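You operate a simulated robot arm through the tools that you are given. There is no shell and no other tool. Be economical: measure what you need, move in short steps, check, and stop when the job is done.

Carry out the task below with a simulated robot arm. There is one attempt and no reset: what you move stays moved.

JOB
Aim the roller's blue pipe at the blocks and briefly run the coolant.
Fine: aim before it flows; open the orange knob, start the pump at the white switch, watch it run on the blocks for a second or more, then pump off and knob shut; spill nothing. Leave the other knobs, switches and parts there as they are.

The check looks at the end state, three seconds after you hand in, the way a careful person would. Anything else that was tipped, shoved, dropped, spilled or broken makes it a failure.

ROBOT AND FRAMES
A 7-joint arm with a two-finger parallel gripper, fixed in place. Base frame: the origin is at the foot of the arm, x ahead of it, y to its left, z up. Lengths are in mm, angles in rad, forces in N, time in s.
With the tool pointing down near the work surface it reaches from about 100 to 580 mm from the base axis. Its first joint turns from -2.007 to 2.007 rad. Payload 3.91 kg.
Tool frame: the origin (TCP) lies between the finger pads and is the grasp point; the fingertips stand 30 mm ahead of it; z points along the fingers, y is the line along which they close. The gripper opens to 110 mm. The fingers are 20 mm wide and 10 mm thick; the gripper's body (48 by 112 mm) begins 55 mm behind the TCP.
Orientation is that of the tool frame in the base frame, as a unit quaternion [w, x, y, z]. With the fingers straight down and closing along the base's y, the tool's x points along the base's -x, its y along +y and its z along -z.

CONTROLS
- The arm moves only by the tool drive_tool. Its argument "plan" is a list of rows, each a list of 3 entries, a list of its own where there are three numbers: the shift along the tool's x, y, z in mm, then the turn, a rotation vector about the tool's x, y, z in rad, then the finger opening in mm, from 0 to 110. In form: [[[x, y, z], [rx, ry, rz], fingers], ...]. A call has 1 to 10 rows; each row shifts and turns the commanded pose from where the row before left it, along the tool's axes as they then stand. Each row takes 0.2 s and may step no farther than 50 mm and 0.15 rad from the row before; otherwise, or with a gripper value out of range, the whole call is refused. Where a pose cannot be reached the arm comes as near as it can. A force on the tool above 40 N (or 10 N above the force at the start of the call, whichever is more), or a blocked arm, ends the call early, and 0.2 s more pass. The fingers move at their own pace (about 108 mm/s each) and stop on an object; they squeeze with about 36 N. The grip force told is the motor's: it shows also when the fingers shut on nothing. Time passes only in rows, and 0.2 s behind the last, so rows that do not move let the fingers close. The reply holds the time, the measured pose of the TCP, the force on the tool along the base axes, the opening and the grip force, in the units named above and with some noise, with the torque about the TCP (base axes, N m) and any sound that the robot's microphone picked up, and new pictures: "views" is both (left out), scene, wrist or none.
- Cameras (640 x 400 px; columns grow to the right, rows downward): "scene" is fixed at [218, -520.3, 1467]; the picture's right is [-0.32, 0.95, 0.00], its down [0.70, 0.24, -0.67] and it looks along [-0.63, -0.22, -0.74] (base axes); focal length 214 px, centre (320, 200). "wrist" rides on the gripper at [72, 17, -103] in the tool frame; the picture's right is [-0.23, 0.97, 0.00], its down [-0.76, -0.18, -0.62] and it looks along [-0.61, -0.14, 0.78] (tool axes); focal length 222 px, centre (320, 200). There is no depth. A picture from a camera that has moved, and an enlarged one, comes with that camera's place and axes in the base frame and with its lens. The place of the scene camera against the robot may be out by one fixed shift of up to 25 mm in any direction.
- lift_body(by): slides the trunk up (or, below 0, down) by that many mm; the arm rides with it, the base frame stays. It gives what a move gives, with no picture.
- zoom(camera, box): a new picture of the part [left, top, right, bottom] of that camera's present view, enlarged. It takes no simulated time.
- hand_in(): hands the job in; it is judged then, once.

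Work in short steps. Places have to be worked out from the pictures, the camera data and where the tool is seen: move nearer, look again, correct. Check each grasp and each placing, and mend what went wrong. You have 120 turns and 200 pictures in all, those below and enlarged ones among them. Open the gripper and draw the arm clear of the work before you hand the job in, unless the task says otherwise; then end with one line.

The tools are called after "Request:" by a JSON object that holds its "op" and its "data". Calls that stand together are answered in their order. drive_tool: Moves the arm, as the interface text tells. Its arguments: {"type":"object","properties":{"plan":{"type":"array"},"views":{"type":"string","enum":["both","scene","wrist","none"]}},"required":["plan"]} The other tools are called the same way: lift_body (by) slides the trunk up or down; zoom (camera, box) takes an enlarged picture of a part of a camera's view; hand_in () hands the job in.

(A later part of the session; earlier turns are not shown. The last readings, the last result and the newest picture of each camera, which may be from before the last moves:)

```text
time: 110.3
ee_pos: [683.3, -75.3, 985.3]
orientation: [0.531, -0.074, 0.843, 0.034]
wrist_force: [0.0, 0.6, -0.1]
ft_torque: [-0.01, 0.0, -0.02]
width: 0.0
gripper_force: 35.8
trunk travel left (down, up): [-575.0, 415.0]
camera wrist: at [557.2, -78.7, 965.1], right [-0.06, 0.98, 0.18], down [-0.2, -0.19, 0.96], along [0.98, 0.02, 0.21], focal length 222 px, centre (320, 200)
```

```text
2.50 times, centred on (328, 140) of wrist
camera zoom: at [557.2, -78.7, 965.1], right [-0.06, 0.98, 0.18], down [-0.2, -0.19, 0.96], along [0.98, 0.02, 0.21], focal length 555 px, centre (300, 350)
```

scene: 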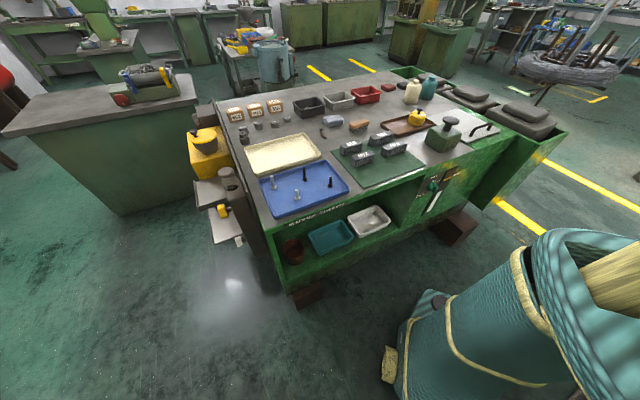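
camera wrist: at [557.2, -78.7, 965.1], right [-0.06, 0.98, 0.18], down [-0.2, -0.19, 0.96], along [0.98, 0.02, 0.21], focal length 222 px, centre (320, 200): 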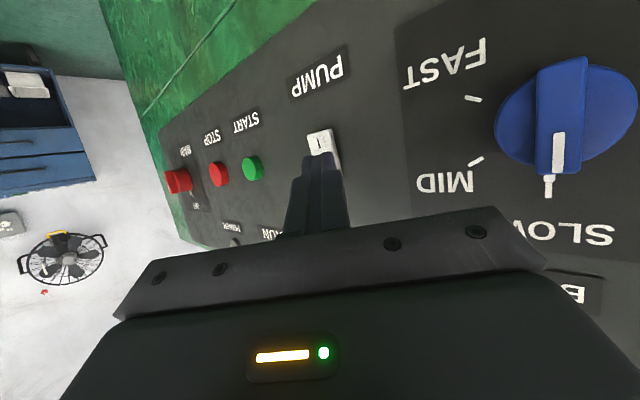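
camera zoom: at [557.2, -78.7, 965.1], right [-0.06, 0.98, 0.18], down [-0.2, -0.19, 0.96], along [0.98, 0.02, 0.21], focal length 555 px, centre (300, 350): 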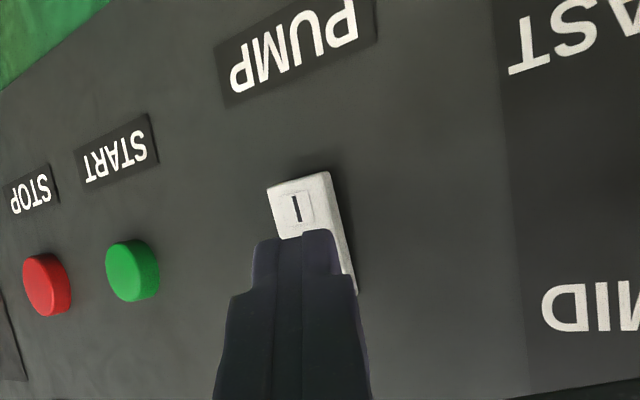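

Reached; the "I" end is right ahead, ~50 mm from the fingertips. I advance and press it gently, watching force and sound.

Request:
{"op": "drive_tool", "data": {"plan": [[[-1, -1, 14], [0, 0, 0], 0], [[-1, -1, 14], [0, 0, 0], 0], [[-1, 0, 10], [0, 0, 0], 0]], "views": "wrist"}}

Request:
{"op": "zoom", "data": {"camera": "wrist", "box": [200, 60, 456, 220]}}

```text
time: 111.2
ee_pos: [718.8, -71.3, 971.9]
orientation: [0.532, -0.076, 0.843, 0.035]
wrist_force: [0.3, 0.2, -0.6]
ft_torque: [0.0, 0.01, 0.0]
width: 0.0
gripper_force: 36.3
trunk travel left (down, up): [-575.0, 415.0]
camera wrist: at [592.7, -75.3, 951.5], right [-0.06, 0.98, 0.18], down [-0.2, -0.19, 0.96], along [0.98, 0.02, 0.21], focal length 222 px, centre (320, 200)
```

wrist: 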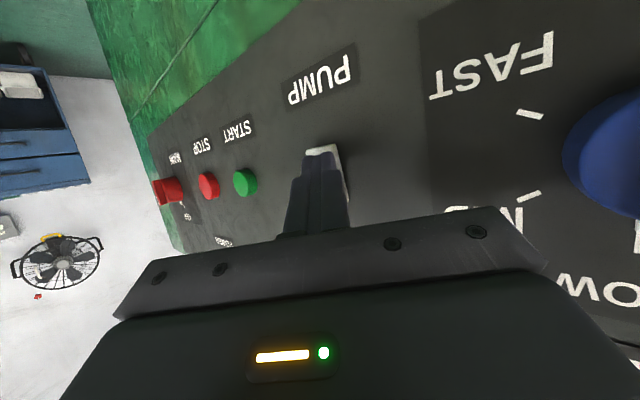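

```text
2.50 times, centred on (328, 140) of wrist
camera zoom: at [592.7, -75.3, 951.5], right [-0.06, 0.98, 0.18], down [-0.2, -0.19, 0.96], along [0.98, 0.02, 0.21], focal length 555 px, centre (300, 350)
```

zoom: 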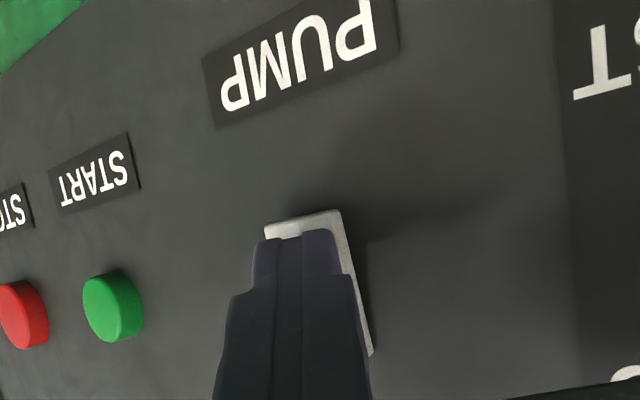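

Fingertip covers the "I" half with ~8 mm to go. I press slowly.

Request:
{"op": "drive_tool", "data": {"plan": [[[0, 0, 4], [0, 0, 0], 0], [[0, 0, 3], [0, 0, 0], 0], [[0, 0, 3], [0, 0, 0], 0], [[0, 0, 3], [0, 0, 0], 0], [[0, 0, 3], [0, 0, 0], 0]], "views": "wrist"}}

Request:
{"op": "zoom", "data": {"camera": "wrist", "box": [200, 60, 456, 220]}}

```text
time: 112.1
ee_pos: [723.3, -74.9, 968.5]
orientation: [0.531, -0.073, 0.844, 0.032]
wrist_force: [-13.7, -5.7, 3.5]
ft_torque: [0.0, -0.04, 0.06]
width: 0.2
gripper_force: 36.2
trunk travel left (down, up): [-575.0, 415.0]
stopped in row 4: the force on the tool passed its limit at 43 N (the readings are from after the stop); the commanded pose is now the measured one
camera wrist: at [598.8, -78.5, 948.4], right [-0.06, 0.98, 0.18], down [-0.2, -0.19, 0.96], along [0.98, 0.02, 0.21], focal length 222 px, centre (320, 200)
```

wrist: 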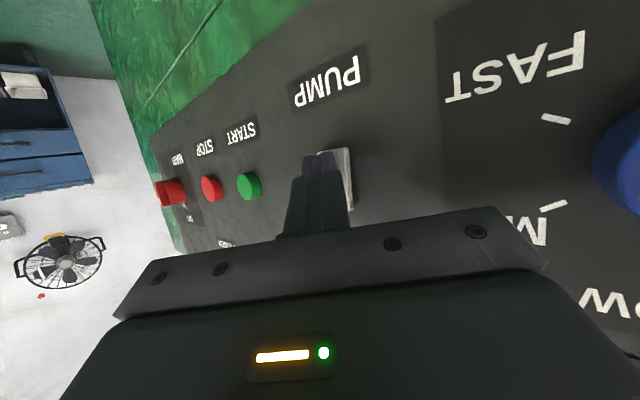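

```text
2.50 times, centred on (328, 140) of wrist
camera zoom: at [598.8, -78.5, 948.4], right [-0.06, 0.98, 0.18], down [-0.2, -0.19, 0.96], along [0.98, 0.02, 0.21], focal length 555 px, centre (300, 350)
```

zoom: 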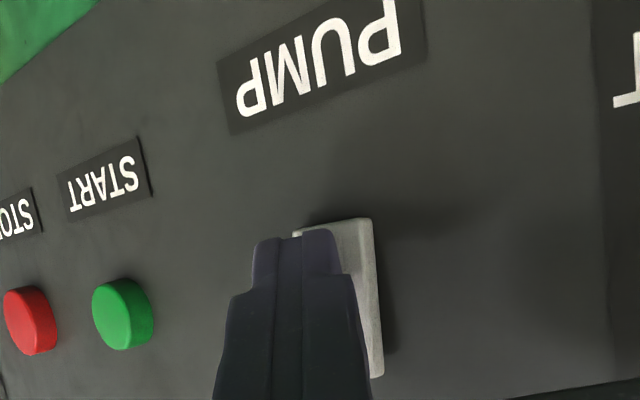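

43 N reached and the finger slid a bit to the right; no sound. I back off 25 mm to see the rocker.

Request:
{"op": "drive_tool", "data": {"plan": [[[0, 0, -15], [0, 0, 0], 0], [[-8, 0, -15], [0, 0, 0], 0]], "views": "wrist"}}

Request:
{"op": "zoom", "data": {"camera": "wrist", "box": [256, 80, 416, 180]}}

```text
time: 112.7
ee_pos: [702.1, -74.2, 986.6]
orientation: [0.53, -0.075, 0.844, 0.033]
wrist_force: [-0.2, 0.1, -0.7]
ft_torque: [0.02, 0.01, 0.01]
width: 0.0
gripper_force: 36.2
trunk travel left (down, up): [-575.0, 415.0]
camera wrist: at [577.6, -78.5, 967.0], right [-0.06, 0.98, 0.18], down [-0.2, -0.19, 0.96], along [0.98, 0.02, 0.21], focal length 222 px, centre (320, 200)
```

wrist: 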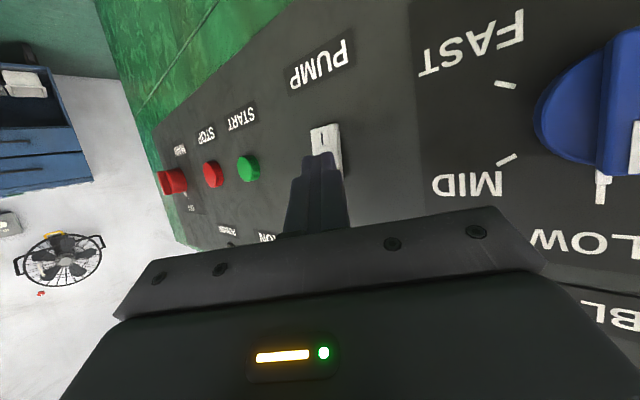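

```text
4.00 times, centred on (336, 130) of wrist
camera zoom: at [577.6, -78.5, 967.0], right [-0.06, 0.98, 0.18], down [-0.2, -0.19, 0.96], along [0.98, 0.02, 0.21], focal length 888 px, centre (256, 480)
```

zoom: 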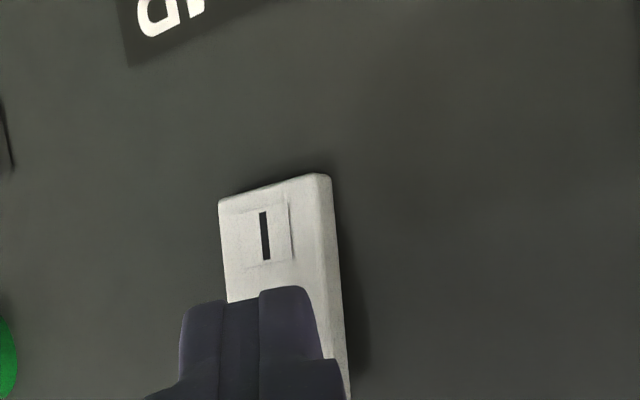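

I rise 30 mm to see the whole rocker.

Request:
{"op": "drive_tool", "data": {"plan": [[[-30, 0, -10], [0, 0, 0], 0]], "views": "wrist"}}

Request:
{"op": "zoom", "data": {"camera": "wrist", "box": [256, 80, 416, 180]}}

```text
time: 113.1
ee_pos: [706.3, -72.2, 1019.5]
orientation: [0.529, -0.075, 0.844, 0.034]
wrist_force: [-0.4, -1.1, -0.2]
ft_torque: [-0.01, -0.03, 0.0]
width: 0.0
gripper_force: 35.7
trunk travel left (down, up): [-575.0, 415.0]
camera wrist: at [581.2, -76.6, 999.7], right [-0.06, 0.98, 0.18], down [-0.2, -0.19, 0.96], along [0.98, 0.02, 0.21], focal length 222 px, centre (320, 200)
```

wrist: 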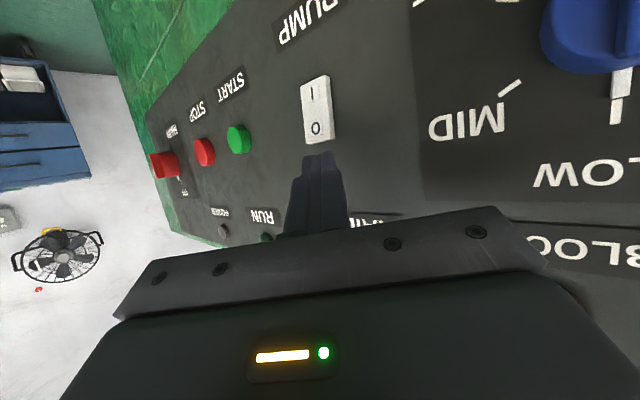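

```text
4.00 times, centred on (336, 130) of wrist
camera zoom: at [581.2, -76.6, 999.7], right [-0.06, 0.98, 0.18], down [-0.2, -0.19, 0.96], along [0.98, 0.02, 0.21], focal length 888 px, centre (256, 480)
```

zoom: 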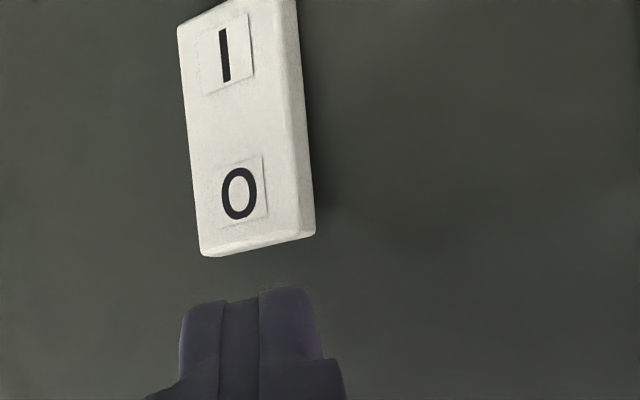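

The contact was too near the rocker's pivot (z≈964). The "I" end's edge is at z≈951, so I go lower: aim the upper fingertip edge at z≈954.

Request:
{"op": "drive_tool", "data": {"plan": [[[0, 0, -20], [0, 0, 0], 0], [[24, -3, 15], [0, 0, 0], 0], [[24, -2.5, 16], [0, 0, 0], 0], [[0, 0, 14], [0, 0, 0], 0]], "views": "wrist"}}

Request:
{"op": "zoom", "data": {"camera": "wrist", "box": [256, 80, 416, 180]}}

```text
time: 114.1
ee_pos: [709.0, -78.9, 965.7]
orientation: [0.531, -0.074, 0.844, 0.033]
wrist_force: [0.8, 0.3, 0.4]
ft_torque: [0.02, 0.0, 0.02]
width: 0.0
gripper_force: 36.1
trunk travel left (down, up): [-575.0, 415.0]
camera wrist: at [583.9, -83.8, 946.4], right [-0.06, 0.98, 0.18], down [-0.2, -0.19, 0.96], along [0.98, 0.02, 0.21], focal length 222 px, centre (320, 200)
```

wrist: 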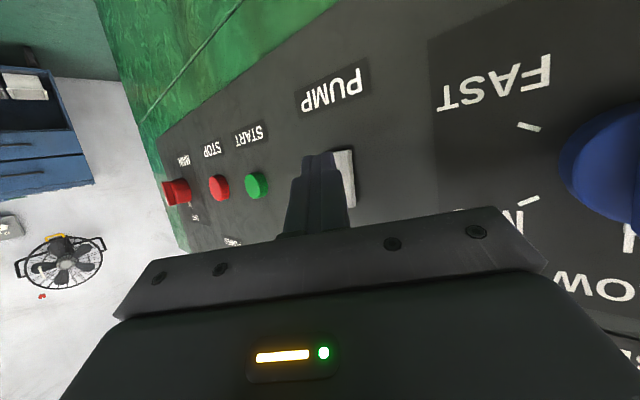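

```text
4.00 times, centred on (336, 130) of wrist
camera zoom: at [583.9, -83.8, 946.4], right [-0.06, 0.98, 0.18], down [-0.2, -0.19, 0.96], along [0.98, 0.02, 0.21], focal length 888 px, centre (256, 480)
```

zoom: 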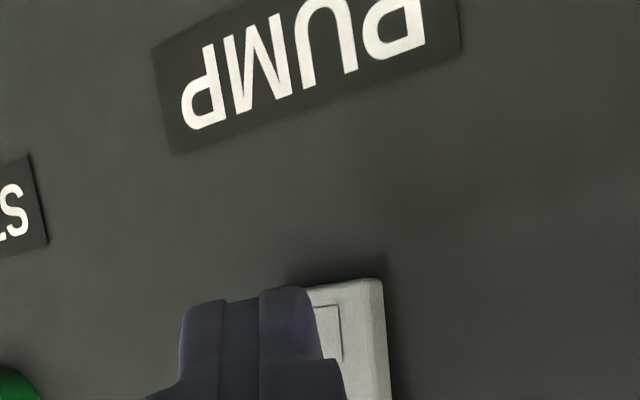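

The finger is a bit right of the rocker; I shift 7 mm left and press.

Request:
{"op": "drive_tool", "data": {"plan": [[[0, 8, 0], [0, 0, 0], 0], [[0, 0, 5], [0, 0, 0], 0], [[0, 0, 4], [0, 0, 0], 0], [[0, 0, 3], [0, 0, 0], 0], [[0, 0, 3], [0, 0, 0], 0], [[0, 0, 3], [0, 0, 0], 0], [[0, 0, 3], [0, 0, 0], 0]], "views": "wrist"}}

Request:
{"op": "zoom", "data": {"camera": "wrist", "box": [256, 80, 416, 180]}}

```text
time: 115.7
ee_pos: [723.6, -70.9, 957.7]
orientation: [0.531, -0.074, 0.844, 0.033]
wrist_force: [-25.1, -2.0, 4.9]
ft_torque: [0.09, -0.04, 0.29]
width: 0.0
gripper_force: 35.7
trunk travel left (down, up): [-575.0, 415.0]
camera wrist: at [597.3, -75.1, 937.5], right [-0.06, 0.98, 0.18], down [-0.2, -0.19, 0.96], along [0.98, 0.02, 0.21], focal length 222 px, centre (320, 200)
```

wrist: 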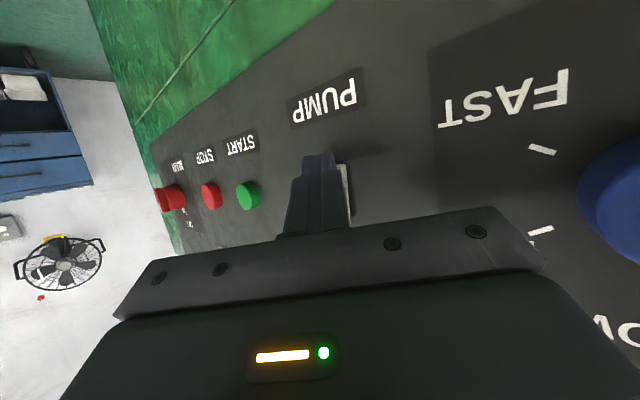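

```text
4.00 times, centred on (336, 130) of wrist
camera zoom: at [597.3, -75.1, 937.5], right [-0.06, 0.98, 0.18], down [-0.2, -0.19, 0.96], along [0.98, 0.02, 0.21], focal length 888 px, centre (256, 480)
```

zoom: 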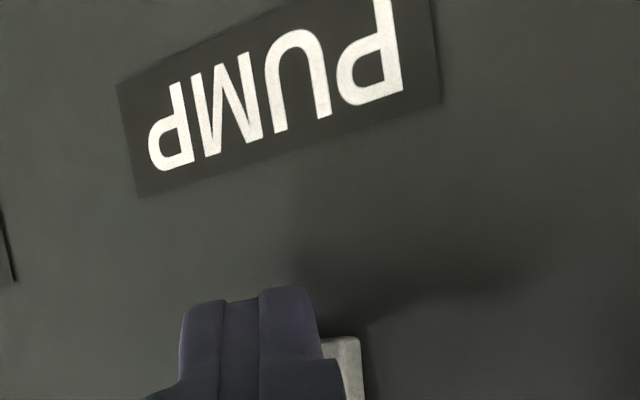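

Steady 25 N on the "I" end. I back off and look at the rocker tilt again.

Request:
{"op": "drive_tool", "data": {"plan": [[[0, 0, -20], [0, 0, 0], 0], [[-22, 0, -20], [0, 0, 0], 0], [[-30, 0, 0], [0, 0, 0], 0]], "views": "wrist"}}

Request:
{"op": "zoom", "data": {"camera": "wrist", "box": [256, 60, 416, 160]}}

```text
time: 116.5
ee_pos: [713.0, -69.3, 1019.6]
orientation: [0.531, -0.074, 0.844, 0.033]
wrist_force: [-0.2, -0.6, 0.0]
ft_torque: [-0.06, 0.04, 0.02]
width: 0.1
gripper_force: 35.7
trunk travel left (down, up): [-575.0, 415.0]
camera wrist: at [587.4, -72.8, 999.8], right [-0.06, 0.98, 0.18], down [-0.2, -0.19, 0.96], along [0.98, 0.02, 0.21], focal length 222 px, centre (320, 200)
```

wrist: 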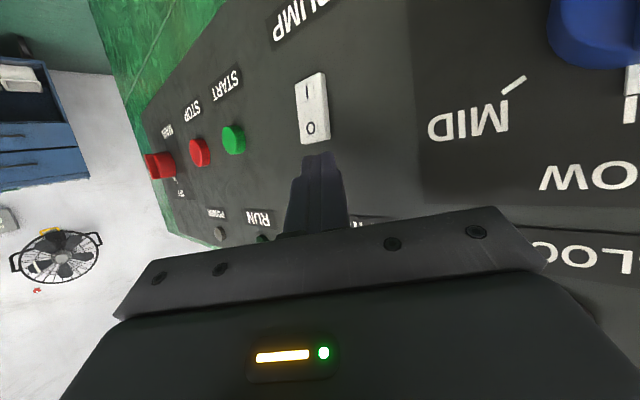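

```text
4.00 times, centred on (336, 110) of wrist
camera zoom: at [587.4, -72.8, 999.8], right [-0.06, 0.98, 0.18], down [-0.2, -0.19, 0.96], along [0.98, 0.02, 0.21], focal length 888 px, centre (256, 560)
```

zoom: 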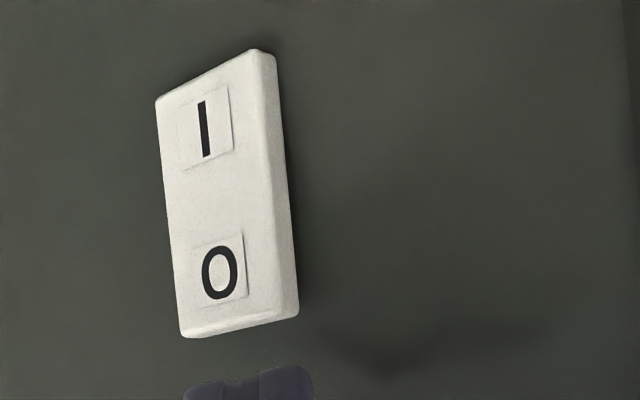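

The square 20 mm tip at this angle probably lands partly on the panel. I open the fingers to 40 and use only the left finger (10 mm) on the "I" end.

Request:
{"op": "drive_tool", "data": {"plan": [[[0, 0, -20], [0, 0, 0], 40], [[25, -13, 12], [0, 0, 0], 40], [[25, -12.5, 13], [0, 0, 0], 40]], "views": "wrist"}}

Request:
{"op": "zoom", "data": {"camera": "wrist", "box": [276, 80, 436, 180]}}

```text
time: 117.3
ee_pos: [703.0, -99.4, 971.2]
orientation: [0.53, -0.075, 0.844, 0.034]
wrist_force: [0.2, 0.1, 0.8]
ft_torque: [0.01, -0.01, 0.0]
width: 39.9
gripper_force: 0.1
trunk travel left (down, up): [-575.0, 415.0]
camera wrist: at [577.4, -103.4, 951.5], right [-0.06, 0.98, 0.18], down [-0.2, -0.19, 0.96], along [0.98, 0.02, 0.21], focal length 222 px, centre (320, 200)
```

wrist: 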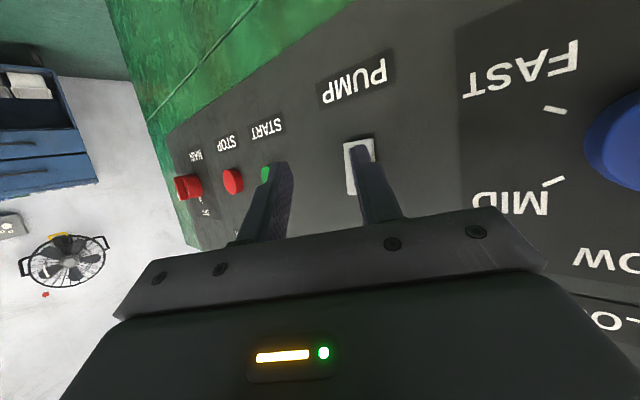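

```text
4.00 times, centred on (356, 130) of wrist
camera zoom: at [577.4, -103.4, 951.5], right [-0.06, 0.98, 0.18], down [-0.2, -0.19, 0.96], along [0.98, 0.02, 0.21], focal length 888 px, centre (176, 480)
```

zoom: 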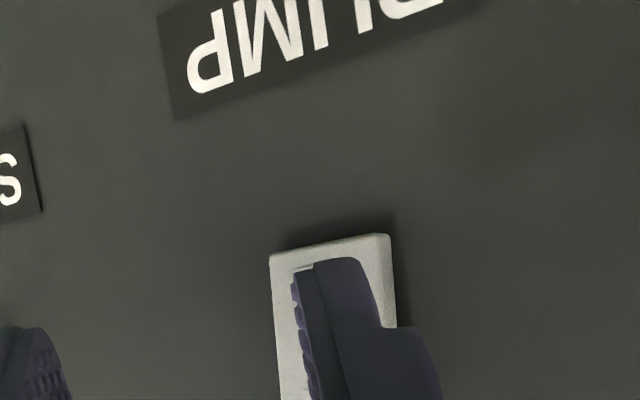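

The left finger is right over the "I" half. Pressing now.

Request:
{"op": "drive_tool", "data": {"plan": [[[0, 0, 9], [0, 0, 0], 40], [[0, 0, 8], [0, 0, 0], 40], [[0, 0, 4], [0, 0, 0], 40], [[0, 0, 3], [0, 0, 0], 40], [[0, 0, 3], [0, 0, 0], 40], [[0, 0, 3], [0, 0, 0], 40], [[0, 0, 3], [0, 0, 0], 40], [[0, 0, 3], [0, 0, 0], 40]], "views": "wrist"}}

Request:
{"op": "zoom", "data": {"camera": "wrist", "box": [276, 80, 436, 180]}}

```text
time: 119.1
ee_pos: [730.3, -94.7, 959.2]
orientation: [0.531, -0.073, 0.844, 0.032]
wrist_force: [-26.8, -2.5, 4.7]
ft_torque: [0.13, 0.06, 0.9]
width: 40.9
gripper_force: 1.0
trunk travel left (down, up): [-575.0, 415.0]
camera wrist: at [603.9, -99.9, 939.4], right [-0.06, 0.98, 0.18], down [-0.2, -0.19, 0.96], along [0.98, 0.02, 0.21], focal length 222 px, centre (320, 200)
```

wrist: 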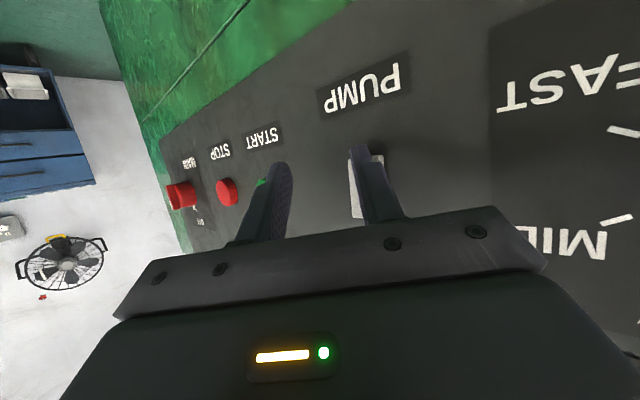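

```text
4.00 times, centred on (356, 130) of wrist
camera zoom: at [603.9, -99.9, 939.4], right [-0.06, 0.98, 0.18], down [-0.2, -0.19, 0.96], along [0.98, 0.02, 0.21], focal length 888 px, centre (176, 480)
```

zoom: 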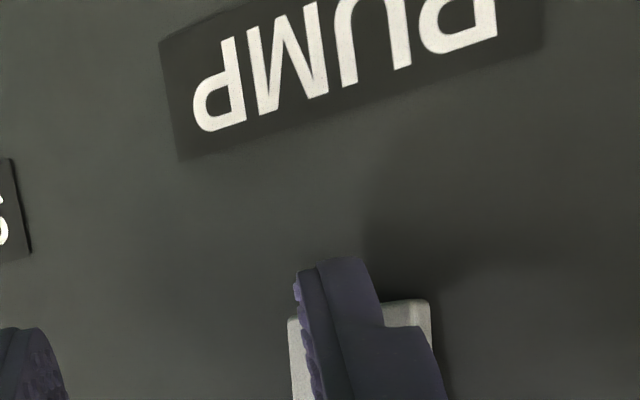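

27 N and the tip is nearly at panel depth at the "I" end. I back off along the tool axis and compare the rocker's attitude.

Request:
{"op": "drive_tool", "data": {"plan": [[[0, 0, -20], [0, 0, 0], 40], [[-22, 12, -20], [0, 0, 0], 40], [[-30, 13, 0], [0, 0, 0], 20]], "views": "wrist"}}

Request:
{"op": "zoom", "data": {"camera": "wrist", "box": [256, 60, 416, 160]}}

```text
time: 119.9
ee_pos: [714.2, -69.9, 1021.0]
orientation: [0.531, -0.074, 0.844, 0.033]
wrist_force: [0.5, -0.1, -0.3]
ft_torque: [0.04, -0.01, 0.02]
width: 20.0
gripper_force: 0.1
trunk travel left (down, up): [-575.0, 415.0]
camera wrist: at [589.1, -74.5, 1001.8], right [-0.06, 0.98, 0.18], down [-0.2, -0.19, 0.96], along [0.98, 0.02, 0.21], focal length 222 px, centre (320, 200)
```

wrist: 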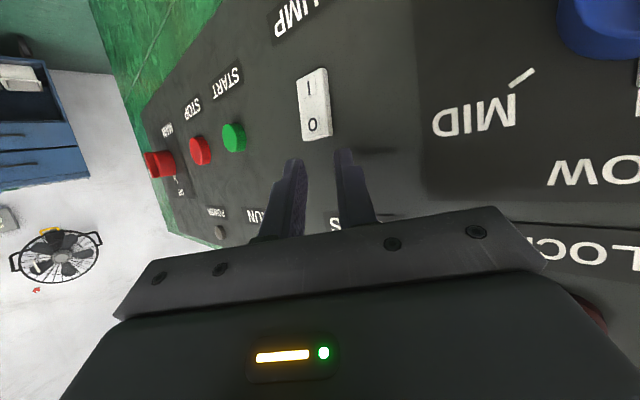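

```text
4.00 times, centred on (336, 110) of wrist
camera zoom: at [589.1, -74.5, 1001.8], right [-0.06, 0.98, 0.18], down [-0.2, -0.19, 0.96], along [0.98, 0.02, 0.21], focal length 888 px, centre (256, 560)
```

zoom: 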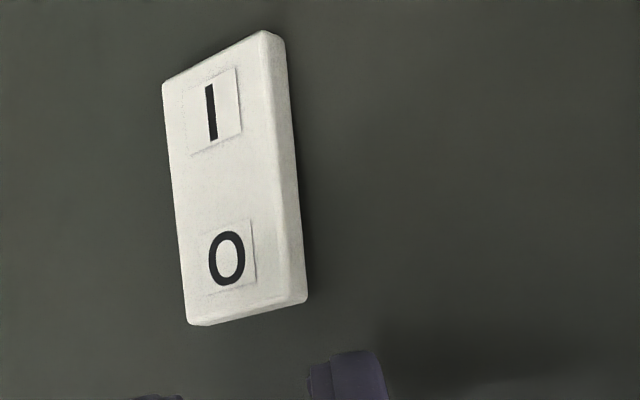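

No visible change; the pitched tip's leading (upper) edge probably pressed only ~7 mm from the pivot. I repeat with the finger 9 mm lower for more leverage.

Request:
{"op": "drive_tool", "data": {"plan": [[[0, 0, -20], [0, 0, 0], 40], [[30, -13, 12], [0, 0, 0], 40], [[30, -12, 13], [0, 0, 0], 40], [[0, 0, 9], [0, 0, 0], 40], [[0, 0, 8], [0, 0, 0], 40], [[0, 0, 4], [0, 0, 0], 40], [[0, 0, 3], [0, 0, 0], 40], [[0, 0, 3], [0, 0, 0], 40], [[0, 0, 3], [0, 0, 0], 40]], "views": "wrist"}}

Request:
{"op": "zoom", "data": {"camera": "wrist", "box": [276, 80, 436, 180]}}

```text
time: 121.9
ee_pos: [724.1, -95.5, 950.8]
orientation: [0.531, -0.074, 0.844, 0.033]
wrist_force: [-0.4, -0.1, 0.8]
ft_torque: [-0.01, -0.01, 0.0]
width: 39.9
gripper_force: 0.0
trunk travel left (down, up): [-575.0, 415.0]
camera wrist: at [599.3, -99.6, 932.0], right [-0.06, 0.98, 0.18], down [-0.2, -0.19, 0.96], along [0.98, 0.02, 0.21], focal length 222 px, centre (320, 200)
```

wrist: 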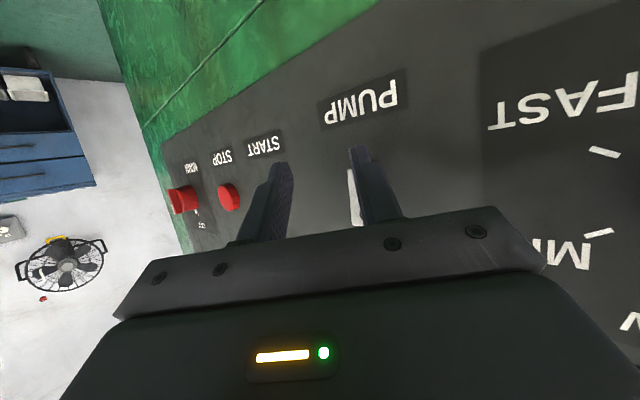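

```text
4.00 times, centred on (356, 130) of wrist
camera zoom: at [599.3, -99.6, 932.0], right [-0.06, 0.98, 0.18], down [-0.2, -0.19, 0.96], along [0.98, 0.02, 0.21], focal length 888 px, centre (176, 480)
```

zoom: 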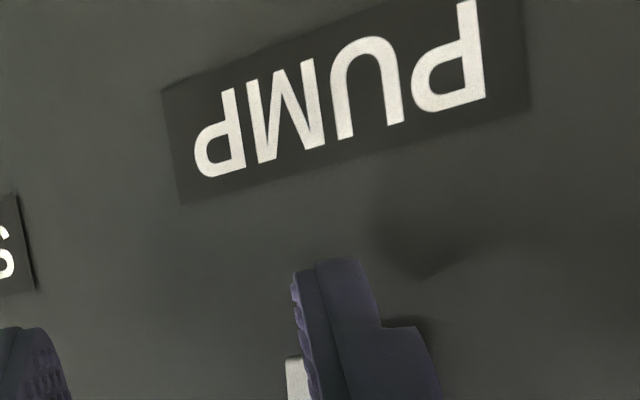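

No contact yet, and now the leading edge overlaps the "I" end by ~5 mm. Continue pressing.

Request:
{"op": "drive_tool", "data": {"plan": [[[0, 0, 3], [0, 0, 0], 40], [[0, 0, 3], [0, 0, 0], 40], [[0, 0, 3], [0, 0, 0], 40], [[0, 0, 3], [0, 0, 0], 40]], "views": "wrist"}}

Request:
{"op": "zoom", "data": {"camera": "wrist", "box": [276, 80, 436, 180]}}

```text
time: 122.9
ee_pos: [736.6, -93.3, 946.7]
orientation: [0.529, -0.075, 0.844, 0.034]
wrist_force: [0.5, 0.0, -0.9]
ft_torque: [-0.02, -0.02, -0.02]
width: 40.1
gripper_force: 0.2
trunk travel left (down, up): [-575.0, 415.0]
camera wrist: at [610.2, -98.6, 926.7], right [-0.06, 0.98, 0.18], down [-0.2, -0.19, 0.96], along [0.98, 0.02, 0.21], focal length 222 px, centre (320, 200)
```

wrist: 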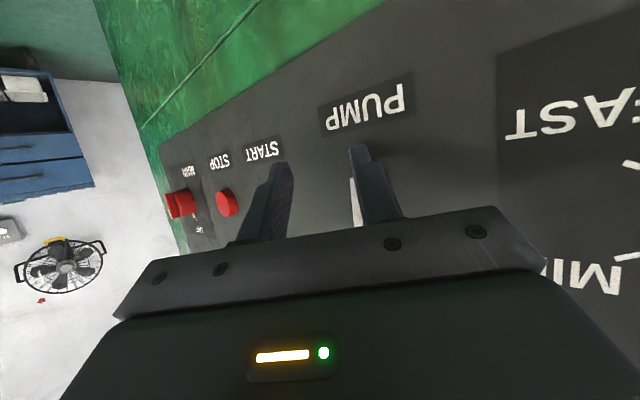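

```text
4.00 times, centred on (356, 130) of wrist
camera zoom: at [610.2, -98.6, 926.7], right [-0.06, 0.98, 0.18], down [-0.2, -0.19, 0.96], along [0.98, 0.02, 0.21], focal length 888 px, centre (176, 480)
```

zoom: 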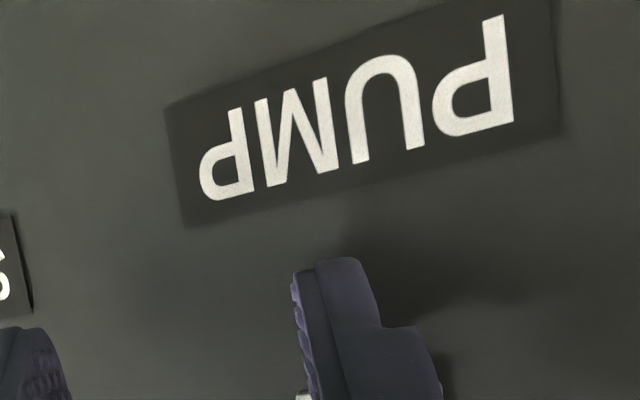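

No contact: now it's just below the rocker. I can't tell the rocker's state from its looks, so I check the nozzle itself: back off, rise and look left toward the hose.

Request:
{"op": "drive_tool", "data": {"plan": [[[0, 0, -45], [0, 0, 0], 60], [[0, 0, -45], [0, 0, 0], 110], [[0, 0, -45], [0, 0, 0], 110], [[0, 0, 0], [-0.135, -0.003, -0.065], 110], [[0, 0, 0], [-0.135, -0.003, -0.065], 110], [[0, 0, 0], [-0.135, -0.003, -0.065], 110], [[0, 0, 0], [-0.135, -0.003, -0.065], 110], [[0, 0, 0], [-0.135, -0.003, -0.065], 110]], "views": "none"}}

Request:
{"op": "lift_body", "data": {"by": 250}}

Request:
{"op": "drive_tool", "data": {"plan": [[[0, 0, 0], [0, 0, 0], 110]], "views": "wrist"}}

```text
time: 124.7
ee_pos: [614.8, -112.2, 1005.5]
orientation: [0.48, -0.378, 0.758, 0.226]
wrist_force: [0.7, 1.6, 0.0]
ft_torque: [-0.05, -0.01, 0.03]
width: 109.9
gripper_force: 0.0
trunk travel left (down, up): [-575.0, 415.0]
```

```text
time: 127.2
ee_pos: [615.7, -110.7, 1255.0]
orientation: [0.481, -0.377, 0.759, 0.225]
wrist_force: [0.3, 0.1, 0.1]
ft_torque: [0.02, -0.03, 0.02]
width: 110.1
gripper_force: 0.2
trunk travel left (down, up): [-825.0, 165.0]
```

```text
time: 127.6
ee_pos: [615.8, -110.7, 1256.1]
orientation: [0.481, -0.377, 0.759, 0.225]
wrist_force: [0.6, 0.7, -0.4]
ft_torque: [0.0, -0.01, 0.02]
width: 109.7
gripper_force: 0.1
trunk travel left (down, up): [-825.0, 165.0]
camera wrist: at [526.4, -200.6, 1236.0], right [-0.71, 0.68, 0.18], down [-0.02, -0.28, 0.96], along [0.7, 0.68, 0.21], focal length 222 px, centre (320, 200)
```

wrist: 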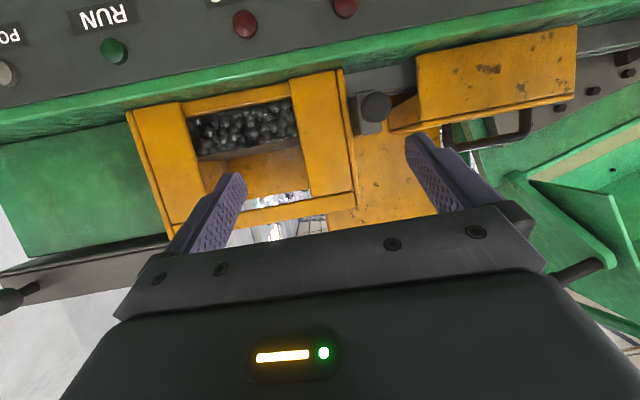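

I yaw further left and move along to bring the nozzle into view.

Request:
{"op": "drive_tool", "data": {"plan": [[[0, 40, -15], [0, 0, 0], 110], [[0, 40, -15], [0, 0, 0], 110], [[0, 40, -15], [0, 0, 0], 110], [[0, 40, -10], [-0.135, -0.003, -0.065], 110], [[0, 40, -10], [-0.135, -0.003, -0.065], 110], [[0, 0, 0], [-0.135, -0.003, -0.065], 110], [[0, 0, 0], [-0.135, -0.003, -0.065], 110]], "views": "wrist"}}

Request:
{"op": "zoom", "data": {"camera": "wrist", "box": [240, 0, 560, 200]}}

```text
time: 129.2
ee_pos: [420.1, -40.8, 1281.3]
orientation: [0.391, -0.585, 0.613, 0.358]
wrist_force: [-0.8, -0.2, 0.2]
ft_torque: [0.01, 0.03, -0.01]
width: 110.1
gripper_force: 0.0
trunk travel left (down, up): [-825.0, 165.0]
camera wrist: at [396.3, -164.7, 1261.3], right [-0.97, 0.16, 0.19], down [0.15, -0.24, 0.96], along [0.2, 0.96, 0.21], focal length 222 px, centre (320, 200)
```

wrist: 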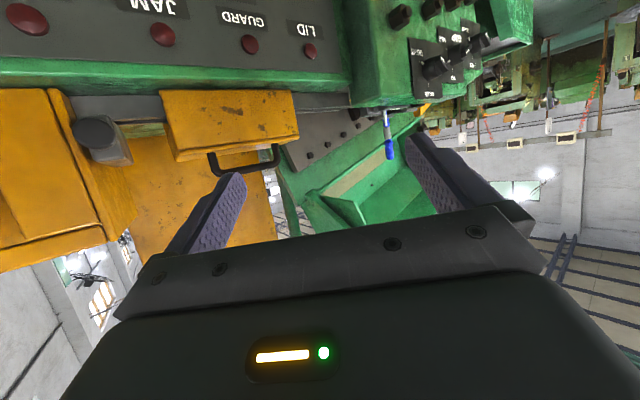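

```text
2.00 times, centred on (400, 100) of wrist
camera zoom: at [396.3, -164.7, 1261.3], right [-0.97, 0.16, 0.19], down [0.15, -0.24, 0.96], along [0.2, 0.96, 0.21], focal length 444 px, centre (160, 400)
```

zoom: 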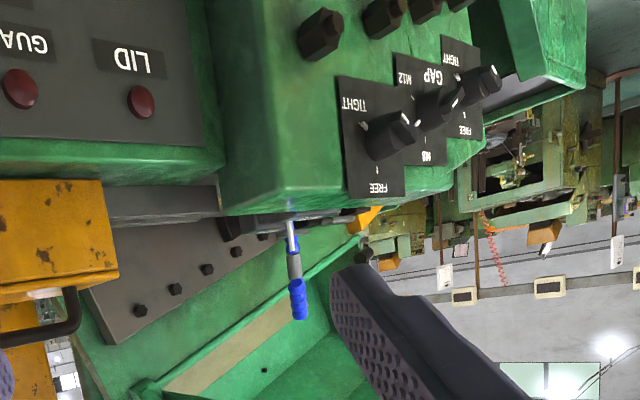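

There seems to be a pale stream below the nozzle tip — zooming in.

Request:
{"op": "zoom", "data": {"camera": "wrist", "box": [350, 90, 430, 140]}}

```text
8.00 times, centred on (390, 115) of wrist
camera zoom: at [396.3, -164.7, 1261.3], right [-0.97, 0.16, 0.19], down [0.15, -0.24, 0.96], along [0.2, 0.96, 0.21], focal length 1777 px, centre (-240, 880)
```

zoom: 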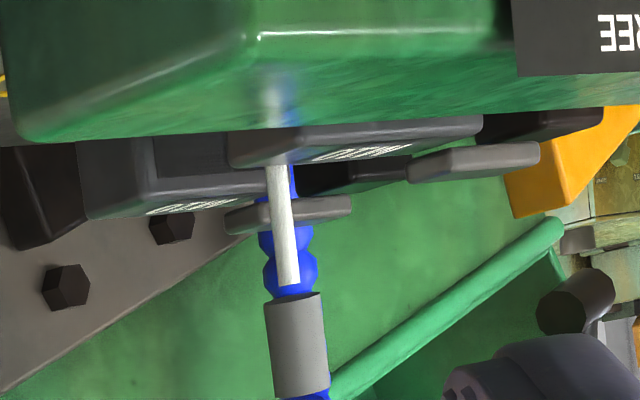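

Water is running down between the two blocks — the pump has been on since the first press, so it has run well over a second. Now back to the switch to press "O".

Request:
{"op": "drive_tool", "data": {"plan": [[[0, 0, 0], [0.135, 0.003, 0.065], 110], [[0, 0, 0], [0.135, 0.003, 0.065], 110], [[0, 0, 0], [0.135, 0.003, 0.065], 110], [[0, 0, 0], [0.135, 0.003, 0.065], 110], [[0, -39, 14], [0, 0, 0], 110], [[0, -39, 14], [0, 0, 0], 80], [[0, -39, 14], [0, 0, 0], 40], [[0, -39, 14], [0, 0, 0], 40], [[0, -39, 14], [0, 0, 0], 40]], "views": "none"}}

Request:
{"op": "drive_tool", "data": {"plan": [[[0, 0, 0], [0.135, 0.003, 0.065], 40], [[0, 0, 0], [0.135, 0.003, 0.065], 40], [[0, 0, 0], [0.135, 0.003, 0.065], 40], [[0, 0, 0], [0.135, 0.003, 0.065], 40], [[0, 0, 0], [0.135, 0.003, 0.065], 40]], "views": "none"}}

Request:
{"op": "lift_body", "data": {"by": -250}}

```text
time: 131.2
ee_pos: [616.2, -113.3, 1251.9]
orientation: [0.481, -0.376, 0.759, 0.226]
wrist_force: [0.5, 0.3, -0.8]
ft_torque: [-0.02, 0.0, 0.01]
width: 40.1
gripper_force: 0.0
trunk travel left (down, up): [-825.0, 165.0]
```

```text
time: 132.4
ee_pos: [612.9, -110.9, 1253.4]
orientation: [0.53, -0.074, 0.844, 0.032]
wrist_force: [0.4, 0.4, -0.2]
ft_torque: [0.0, 0.03, -0.01]
width: 40.0
gripper_force: 0.0
trunk travel left (down, up): [-825.0, 165.0]
```

```text
time: 135.0
ee_pos: [612.6, -110.4, 1003.4]
orientation: [0.53, -0.074, 0.844, 0.033]
wrist_force: [0.5, 0.2, 0.4]
ft_torque: [0.0, 0.03, -0.03]
width: 40.1
gripper_force: 0.1
trunk travel left (down, up): [-575.0, 415.0]
```

Now to the "O" half: extend to ~30 mm short and look.

Request:
{"op": "drive_tool", "data": {"plan": [[[-12.5, -1, 27.5], [0, 0, 0], 40], [[-12.5, -1, 27.5], [0, 0, 0], 40], [[-12.5, 0, 27.5], [0, 0, 0], 40]], "views": "wrist"}}

Request:
{"op": "zoom", "data": {"camera": "wrist", "box": [276, 80, 436, 180]}}

```text
time: 135.8
ee_pos: [701.4, -98.0, 1000.1]
orientation: [0.53, -0.074, 0.844, 0.033]
wrist_force: [-0.3, 0.1, 0.6]
ft_torque: [-0.04, 0.0, 0.02]
width: 40.1
gripper_force: 0.1
trunk travel left (down, up): [-575.0, 415.0]
camera wrist: at [575.3, -103.0, 980.3], right [-0.06, 0.98, 0.18], down [-0.2, -0.19, 0.96], along [0.98, 0.02, 0.21], focal length 222 px, centre (320, 200)
```

wrist: 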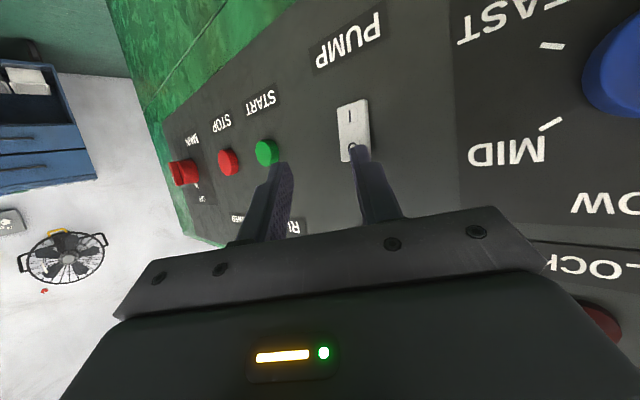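

```text
4.00 times, centred on (356, 130) of wrist
camera zoom: at [575.3, -103.0, 980.3], right [-0.06, 0.98, 0.18], down [-0.2, -0.19, 0.96], along [0.98, 0.02, 0.21], focal length 888 px, centre (176, 480)
```

zoom: 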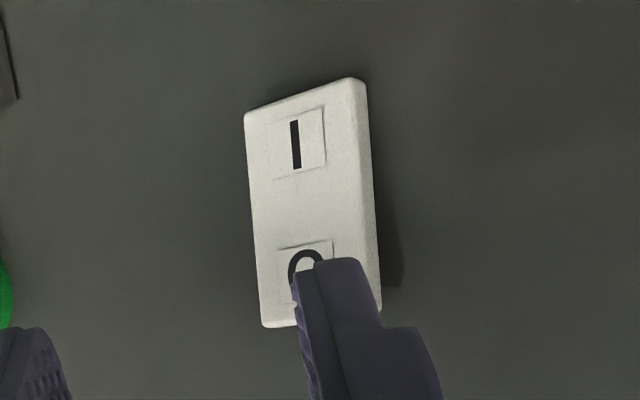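

Finger is over the "O" half. Pressing.

Request:
{"op": "drive_tool", "data": {"plan": [[[0, 0, 9], [0, 0, 0], 40], [[0, 0, 8], [0, 0, 0], 40], [[0, 0, 4], [0, 0, 0], 40], [[0, 0, 3], [0, 0, 0], 40], [[0, 0, 3], [0, 0, 0], 40], [[0, 0, 3], [0, 0, 0], 40], [[0, 0, 3], [0, 0, 0], 40], [[0, 0, 3], [0, 0, 0], 40]], "views": "none"}}

Request:
{"op": "drive_tool", "data": {"plan": [[[0, 0, -20], [0, 0, 0], 40], [[-10, 0, -25], [0, 0, 0], 40]], "views": "wrist"}}

Request:
{"op": "zoom", "data": {"camera": "wrist", "box": [276, 80, 436, 180]}}

```text
time: 137.6
ee_pos: [729.6, -96.6, 988.4]
orientation: [0.531, -0.074, 0.843, 0.032]
wrist_force: [-34.7, -1.8, 5.4]
ft_torque: [0.18, 0.04, 1.19]
width: 41.8
gripper_force: 1.5
trunk travel left (down, up): [-575.0, 415.0]
```

```text
time: 138.2
ee_pos: [697.0, -97.2, 1015.5]
orientation: [0.53, -0.075, 0.844, 0.034]
wrist_force: [-0.1, 0.7, -0.3]
ft_torque: [0.02, -0.02, 0.04]
width: 39.5
gripper_force: 0.0
trunk travel left (down, up): [-575.0, 415.0]
camera wrist: at [572.6, -102.8, 995.2], right [-0.06, 0.98, 0.18], down [-0.2, -0.19, 0.96], along [0.98, 0.02, 0.21], focal length 222 px, centre (320, 200)
```

wrist: 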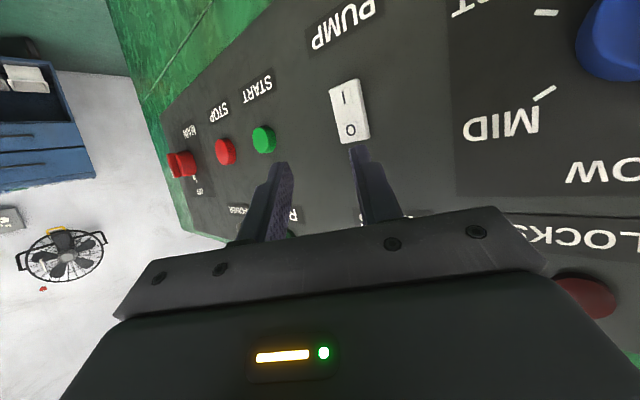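

```text
4.00 times, centred on (356, 130) of wrist
camera zoom: at [572.6, -102.8, 995.2], right [-0.06, 0.98, 0.18], down [-0.2, -0.19, 0.96], along [0.98, 0.02, 0.21], focal length 888 px, centre (176, 480)
```

zoom: 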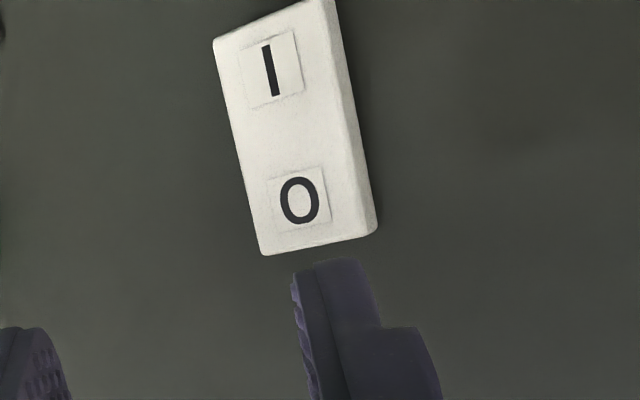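

The rocker clearly tipped back (its slant changed): pump off. Now I go back toward the tap, checking the nozzle on the way.

Request:
{"op": "drive_tool", "data": {"plan": [[[0, 0, -45], [0, 0, 0], 60], [[0, 0, -45], [0, 0, 0], 60]], "views": "none"}}

Request:
{"op": "lift_body", "data": {"by": 220}}

Request:
{"op": "drive_tool", "data": {"plan": [[[0, 0, 0], [-0.135, -0.003, -0.065], 60], [[0, 0, 0], [-0.135, -0.003, -0.065], 60], [[0, 0, 0], [-0.135, -0.003, -0.065], 60], [[0, 0, 0], [-0.135, -0.003, -0.065], 60], [[0, 40, -15], [0, 0, 0], 60], [[0, 40, -15], [0, 0, 0], 60], [[0, 40, -15], [0, 0, 0], 60], [[0, 40, -10], [-0.135, -0.003, -0.065], 60], [[0, 40, -10], [-0.135, -0.003, -0.065], 60], [[0, 0, 0], [-0.135, -0.003, -0.065], 110]], "views": "wrist"}}

Request:
{"op": "zoom", "data": {"camera": "wrist", "box": [400, 70, 528, 150]}}

```text
time: 138.8
ee_pos: [617.6, -113.2, 1052.6]
orientation: [0.53, -0.076, 0.844, 0.034]
wrist_force: [-0.2, -0.3, -0.1]
ft_torque: [0.03, -0.01, -0.03]
width: 59.6
gripper_force: 0.0
trunk travel left (down, up): [-575.0, 415.0]
```

```text
time: 141.2
ee_pos: [619.6, -112.6, 1272.2]
orientation: [0.53, -0.074, 0.844, 0.033]
wrist_force: [0.6, -0.2, -0.2]
ft_torque: [0.01, 0.01, -0.04]
width: 60.0
gripper_force: 0.1
trunk travel left (down, up): [-795.0, 195.0]
```

```text
time: 143.3
ee_pos: [437.9, -12.2, 1295.8]
orientation: [0.441, -0.486, 0.694, 0.296]
wrist_force: [1.0, 0.4, 0.0]
ft_torque: [0.01, 0.01, 0.05]
width: 109.6
gripper_force: 0.0
trunk travel left (down, up): [-795.0, 195.0]
camera wrist: at [378.4, -123.8, 1276.3], right [-0.88, 0.44, 0.19], down [0.07, -0.27, 0.96], along [0.47, 0.86, 0.21], focal length 222 px, centre (320, 200)
```

wrist: 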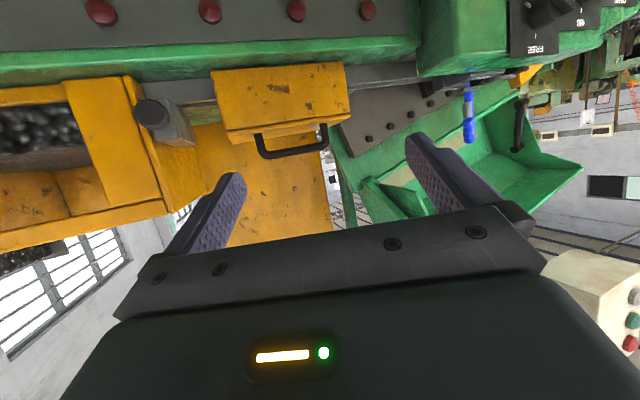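

```text
5.00 times, centred on (464, 110) of wrist
camera zoom: at [378.4, -123.8, 1276.3], right [-0.88, 0.44, 0.19], down [0.07, -0.27, 0.96], along [0.47, 0.86, 0.21], focal length 1111 px, centre (-400, 650)
```

zoom: 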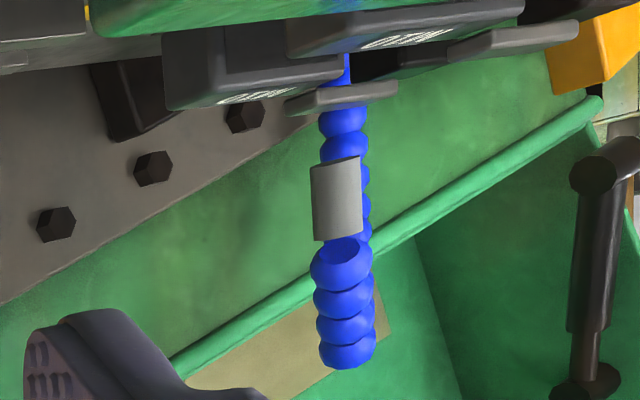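

The flow has stopped. I re-orient and travel back left to the tap, at safe height and distance.

Request:
{"op": "drive_tool", "data": {"plan": [[[0, 0, 0], [0.087, 0.061, 0.0615], 80], [[0, 0, 0], [0.087, 0.061, 0.0615], 80], [[0, 0, 0], [0.087, 0.061, 0.0615], 80], [[0, 0, 0], [0.087, 0.061, 0.0615], 80], [[-2.7, 43.5, 3.2], [0, 0, 0], 80], [[-2.7, 43.5, 3.2], [0, 0, 0], 80], [[-2.7, 43.5, 3.2], [0, 0, 0], 80], [[-2.7, 43.5, 3.2], [0, 0, 0], 80], [[-2.7, 43.5, 3.2], [0, 0, 0], 80], [[-2.7, 43.5, 3.2], [0, 0, 0], 80]], "views": "none"}}

Request:
{"op": "drive_tool", "data": {"plan": [[[-2.7, 43.5, 3.2], [0, 0, 0], 80], [[-2.7, 43.5, 3.2], [0, 0, 0], 80], [[-2.7, 43.5, 3.2], [0, 0, 0], 80], [[-2.7, 43.5, 3.2], [0, 0, 0], 80], [[-2.7, 43.5, 3.2], [0, 0, 0], 80], [[-2.7, 43.5, 3.2], [0, 0, 0], 80], [[-2.7, 43.5, 3.2], [0, 0, 0], 80]], "views": "wrist"}}

```text
time: 145.6
ee_pos: [347.2, 168.0, 1293.0]
orientation: [0.39, -0.347, 0.838, 0.16]
wrist_force: [0.4, 0.5, 0.0]
ft_torque: [0.01, 0.01, 0.01]
width: 80.2
gripper_force: 0.0
out of reach, approached as far as the arm can: row 8, 9, 10
trunk travel left (down, up): [-795.0, 195.0]
```

```text
time: 147.2
ee_pos: [191.0, 388.0, 1284.9]
orientation: [0.373, -0.33, 0.852, 0.16]
wrist_force: [0.3, 0.7, -0.5]
ft_torque: [-0.01, 0.02, -0.01]
width: 79.8
gripper_force: 0.1
out of reach, approached as far as the arm can: row 1, 2, 3, 4
trunk travel left (down, up): [-795.0, 195.0]
camera wrist: at [87.3, 313.7, 1301.2], right [-0.55, 0.81, 0.19], down [0.17, -0.12, 0.98], along [0.82, 0.57, -0.08], focal length 222 px, centre (320, 200)
```

wrist: 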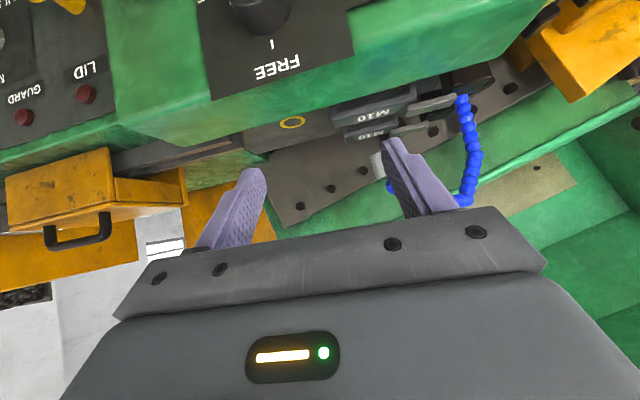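

I'm at (191, 388); a few more steps left and back, then lower to the tap height.

Request:
{"op": "drive_tool", "data": {"plan": [[[11.3, 36, -13.5], [0, 0, 0], 80], [[11.3, 36, -13.5], [0, 0, 0], 80], [[11.3, 36, -13.5], [0, 0, 0], 80]], "views": "none"}}

```text
time: 147.9
ee_pos: [120.6, 418.1, 1286.0]
orientation: [0.328, -0.31, 0.875, 0.177]
wrist_force: [0.1, 0.4, -0.8]
ft_torque: [0.04, -0.02, 0.02]
width: 80.0
gripper_force: 0.1
trunk travel left (down, up): [-795.0, 195.0]
stopped in row 3: the arm was blocked; the commanded pose is now the measured one
```

The arm got blocked in this low-relative posture; I raise the tool 70 mm and restore the orientation.

Request:
{"op": "drive_tool", "data": {"plan": [[[-24, 3.7, -25], [0, 0, 0], 80], [[-24, 3.7, -25], [0, 0, 0], 80]], "views": "wrist"}}

```text
time: 148.5
ee_pos: [118.7, 414.1, 1358.3]
orientation: [0.328, -0.311, 0.874, 0.177]
wrist_force: [-1.0, 0.0, 0.0]
ft_torque: [-0.01, -0.04, -0.01]
width: 80.0
gripper_force: 0.1
trunk travel left (down, up): [-795.0, 195.0]
camera wrist: at [17.7, 342.5, 1385.9], right [-0.51, 0.82, 0.26], down [0.28, -0.13, 0.95], along [0.82, 0.56, -0.17], focal length 222 px, centre (320, 200)
```

wrist: 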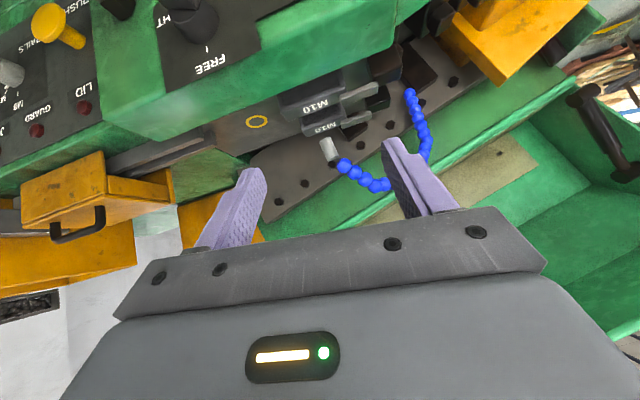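

Restore orientation, back to the spot used before, then lower 510 to the tap height.

Request:
{"op": "drive_tool", "data": {"plan": [[[0, 0, 0], [0.014, -0.058, -0.06], 80], [[0, 0, 0], [0.014, -0.058, -0.06], 80], [[8.5, 20.5, -10.5], [0, 0, 0], 80], [[8.5, 20.5, -10.5], [0, 0, 0], 80]], "views": "none"}}

```text
time: 149.3
ee_pos: [194.2, 391.2, 1370.8]
orientation: [0.394, -0.247, 0.873, 0.147]
wrist_force: [0.9, -0.3, 0.2]
ft_torque: [-0.01, -0.02, -0.02]
width: 80.0
gripper_force: 0.0
trunk travel left (down, up): [-795.0, 195.0]
stopped in row 4: the arm was blocked; the commanded pose is now the measured one
```

The arm is in an awkward posture. I go back to the extended pose I used the first time (above the machine), then repeat that same approach to the tap.

Request:
{"op": "drive_tool", "data": {"plan": [[[-30.6, 13.8, 21.9], [0, 0, 0], 80], [[-30.6, 13.8, 21.9], [0, 0, 0], 80], [[-30.6, 13.8, 21.9], [0, 0, 0], 80], [[0, 0, 0], [-0.091, 0.007, -0.078], 80], [[0, 0, 0], [-0.091, 0.007, -0.078], 80]], "views": "wrist"}}

```text
time: 150.5
ee_pos: [263.2, 484.4, 1399.0]
orientation: [0.373, -0.352, 0.837, 0.193]
wrist_force: [0.9, 0.2, -0.4]
ft_torque: [0.03, 0.02, 0.02]
width: 79.8
gripper_force: 0.1
trunk travel left (down, up): [-795.0, 195.0]
camera wrist: at [166.5, 403.2, 1412.9], right [-0.6, 0.76, 0.23], down [0.19, -0.15, 0.97], along [0.78, 0.63, -0.05], focal length 222 px, centre (320, 200)
```

wrist: 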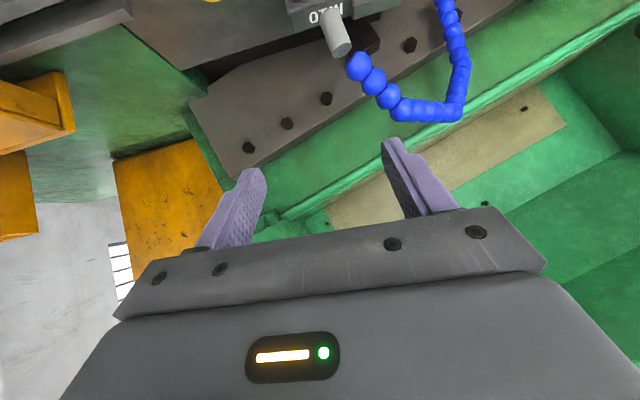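

Repeat the earlier retreat to (70, 423).

Request:
{"op": "drive_tool", "data": {"plan": [[[23, 19, -28], [0, 0, 0], 80], [[23, 19, -28], [0, 0, 0], 80], [[23, 19, -28], [0, 0, 0], 80], [[23, 19, -28], [0, 0, 0], 80], [[23, 19, -28], [0, 0, 0], 80]], "views": "none"}}

```text
time: 151.9
ee_pos: [110.5, 421.7, 1386.6]
orientation: [0.323, -0.325, 0.87, 0.184]
wrist_force: [0.1, 0.8, 0.6]
ft_torque: [0.01, -0.01, 0.0]
width: 80.3
gripper_force: 0.1
trunk travel left (down, up): [-795.0, 195.0]
stopped in row 5: the arm was blocked; the commanded pose is now the measured one
```

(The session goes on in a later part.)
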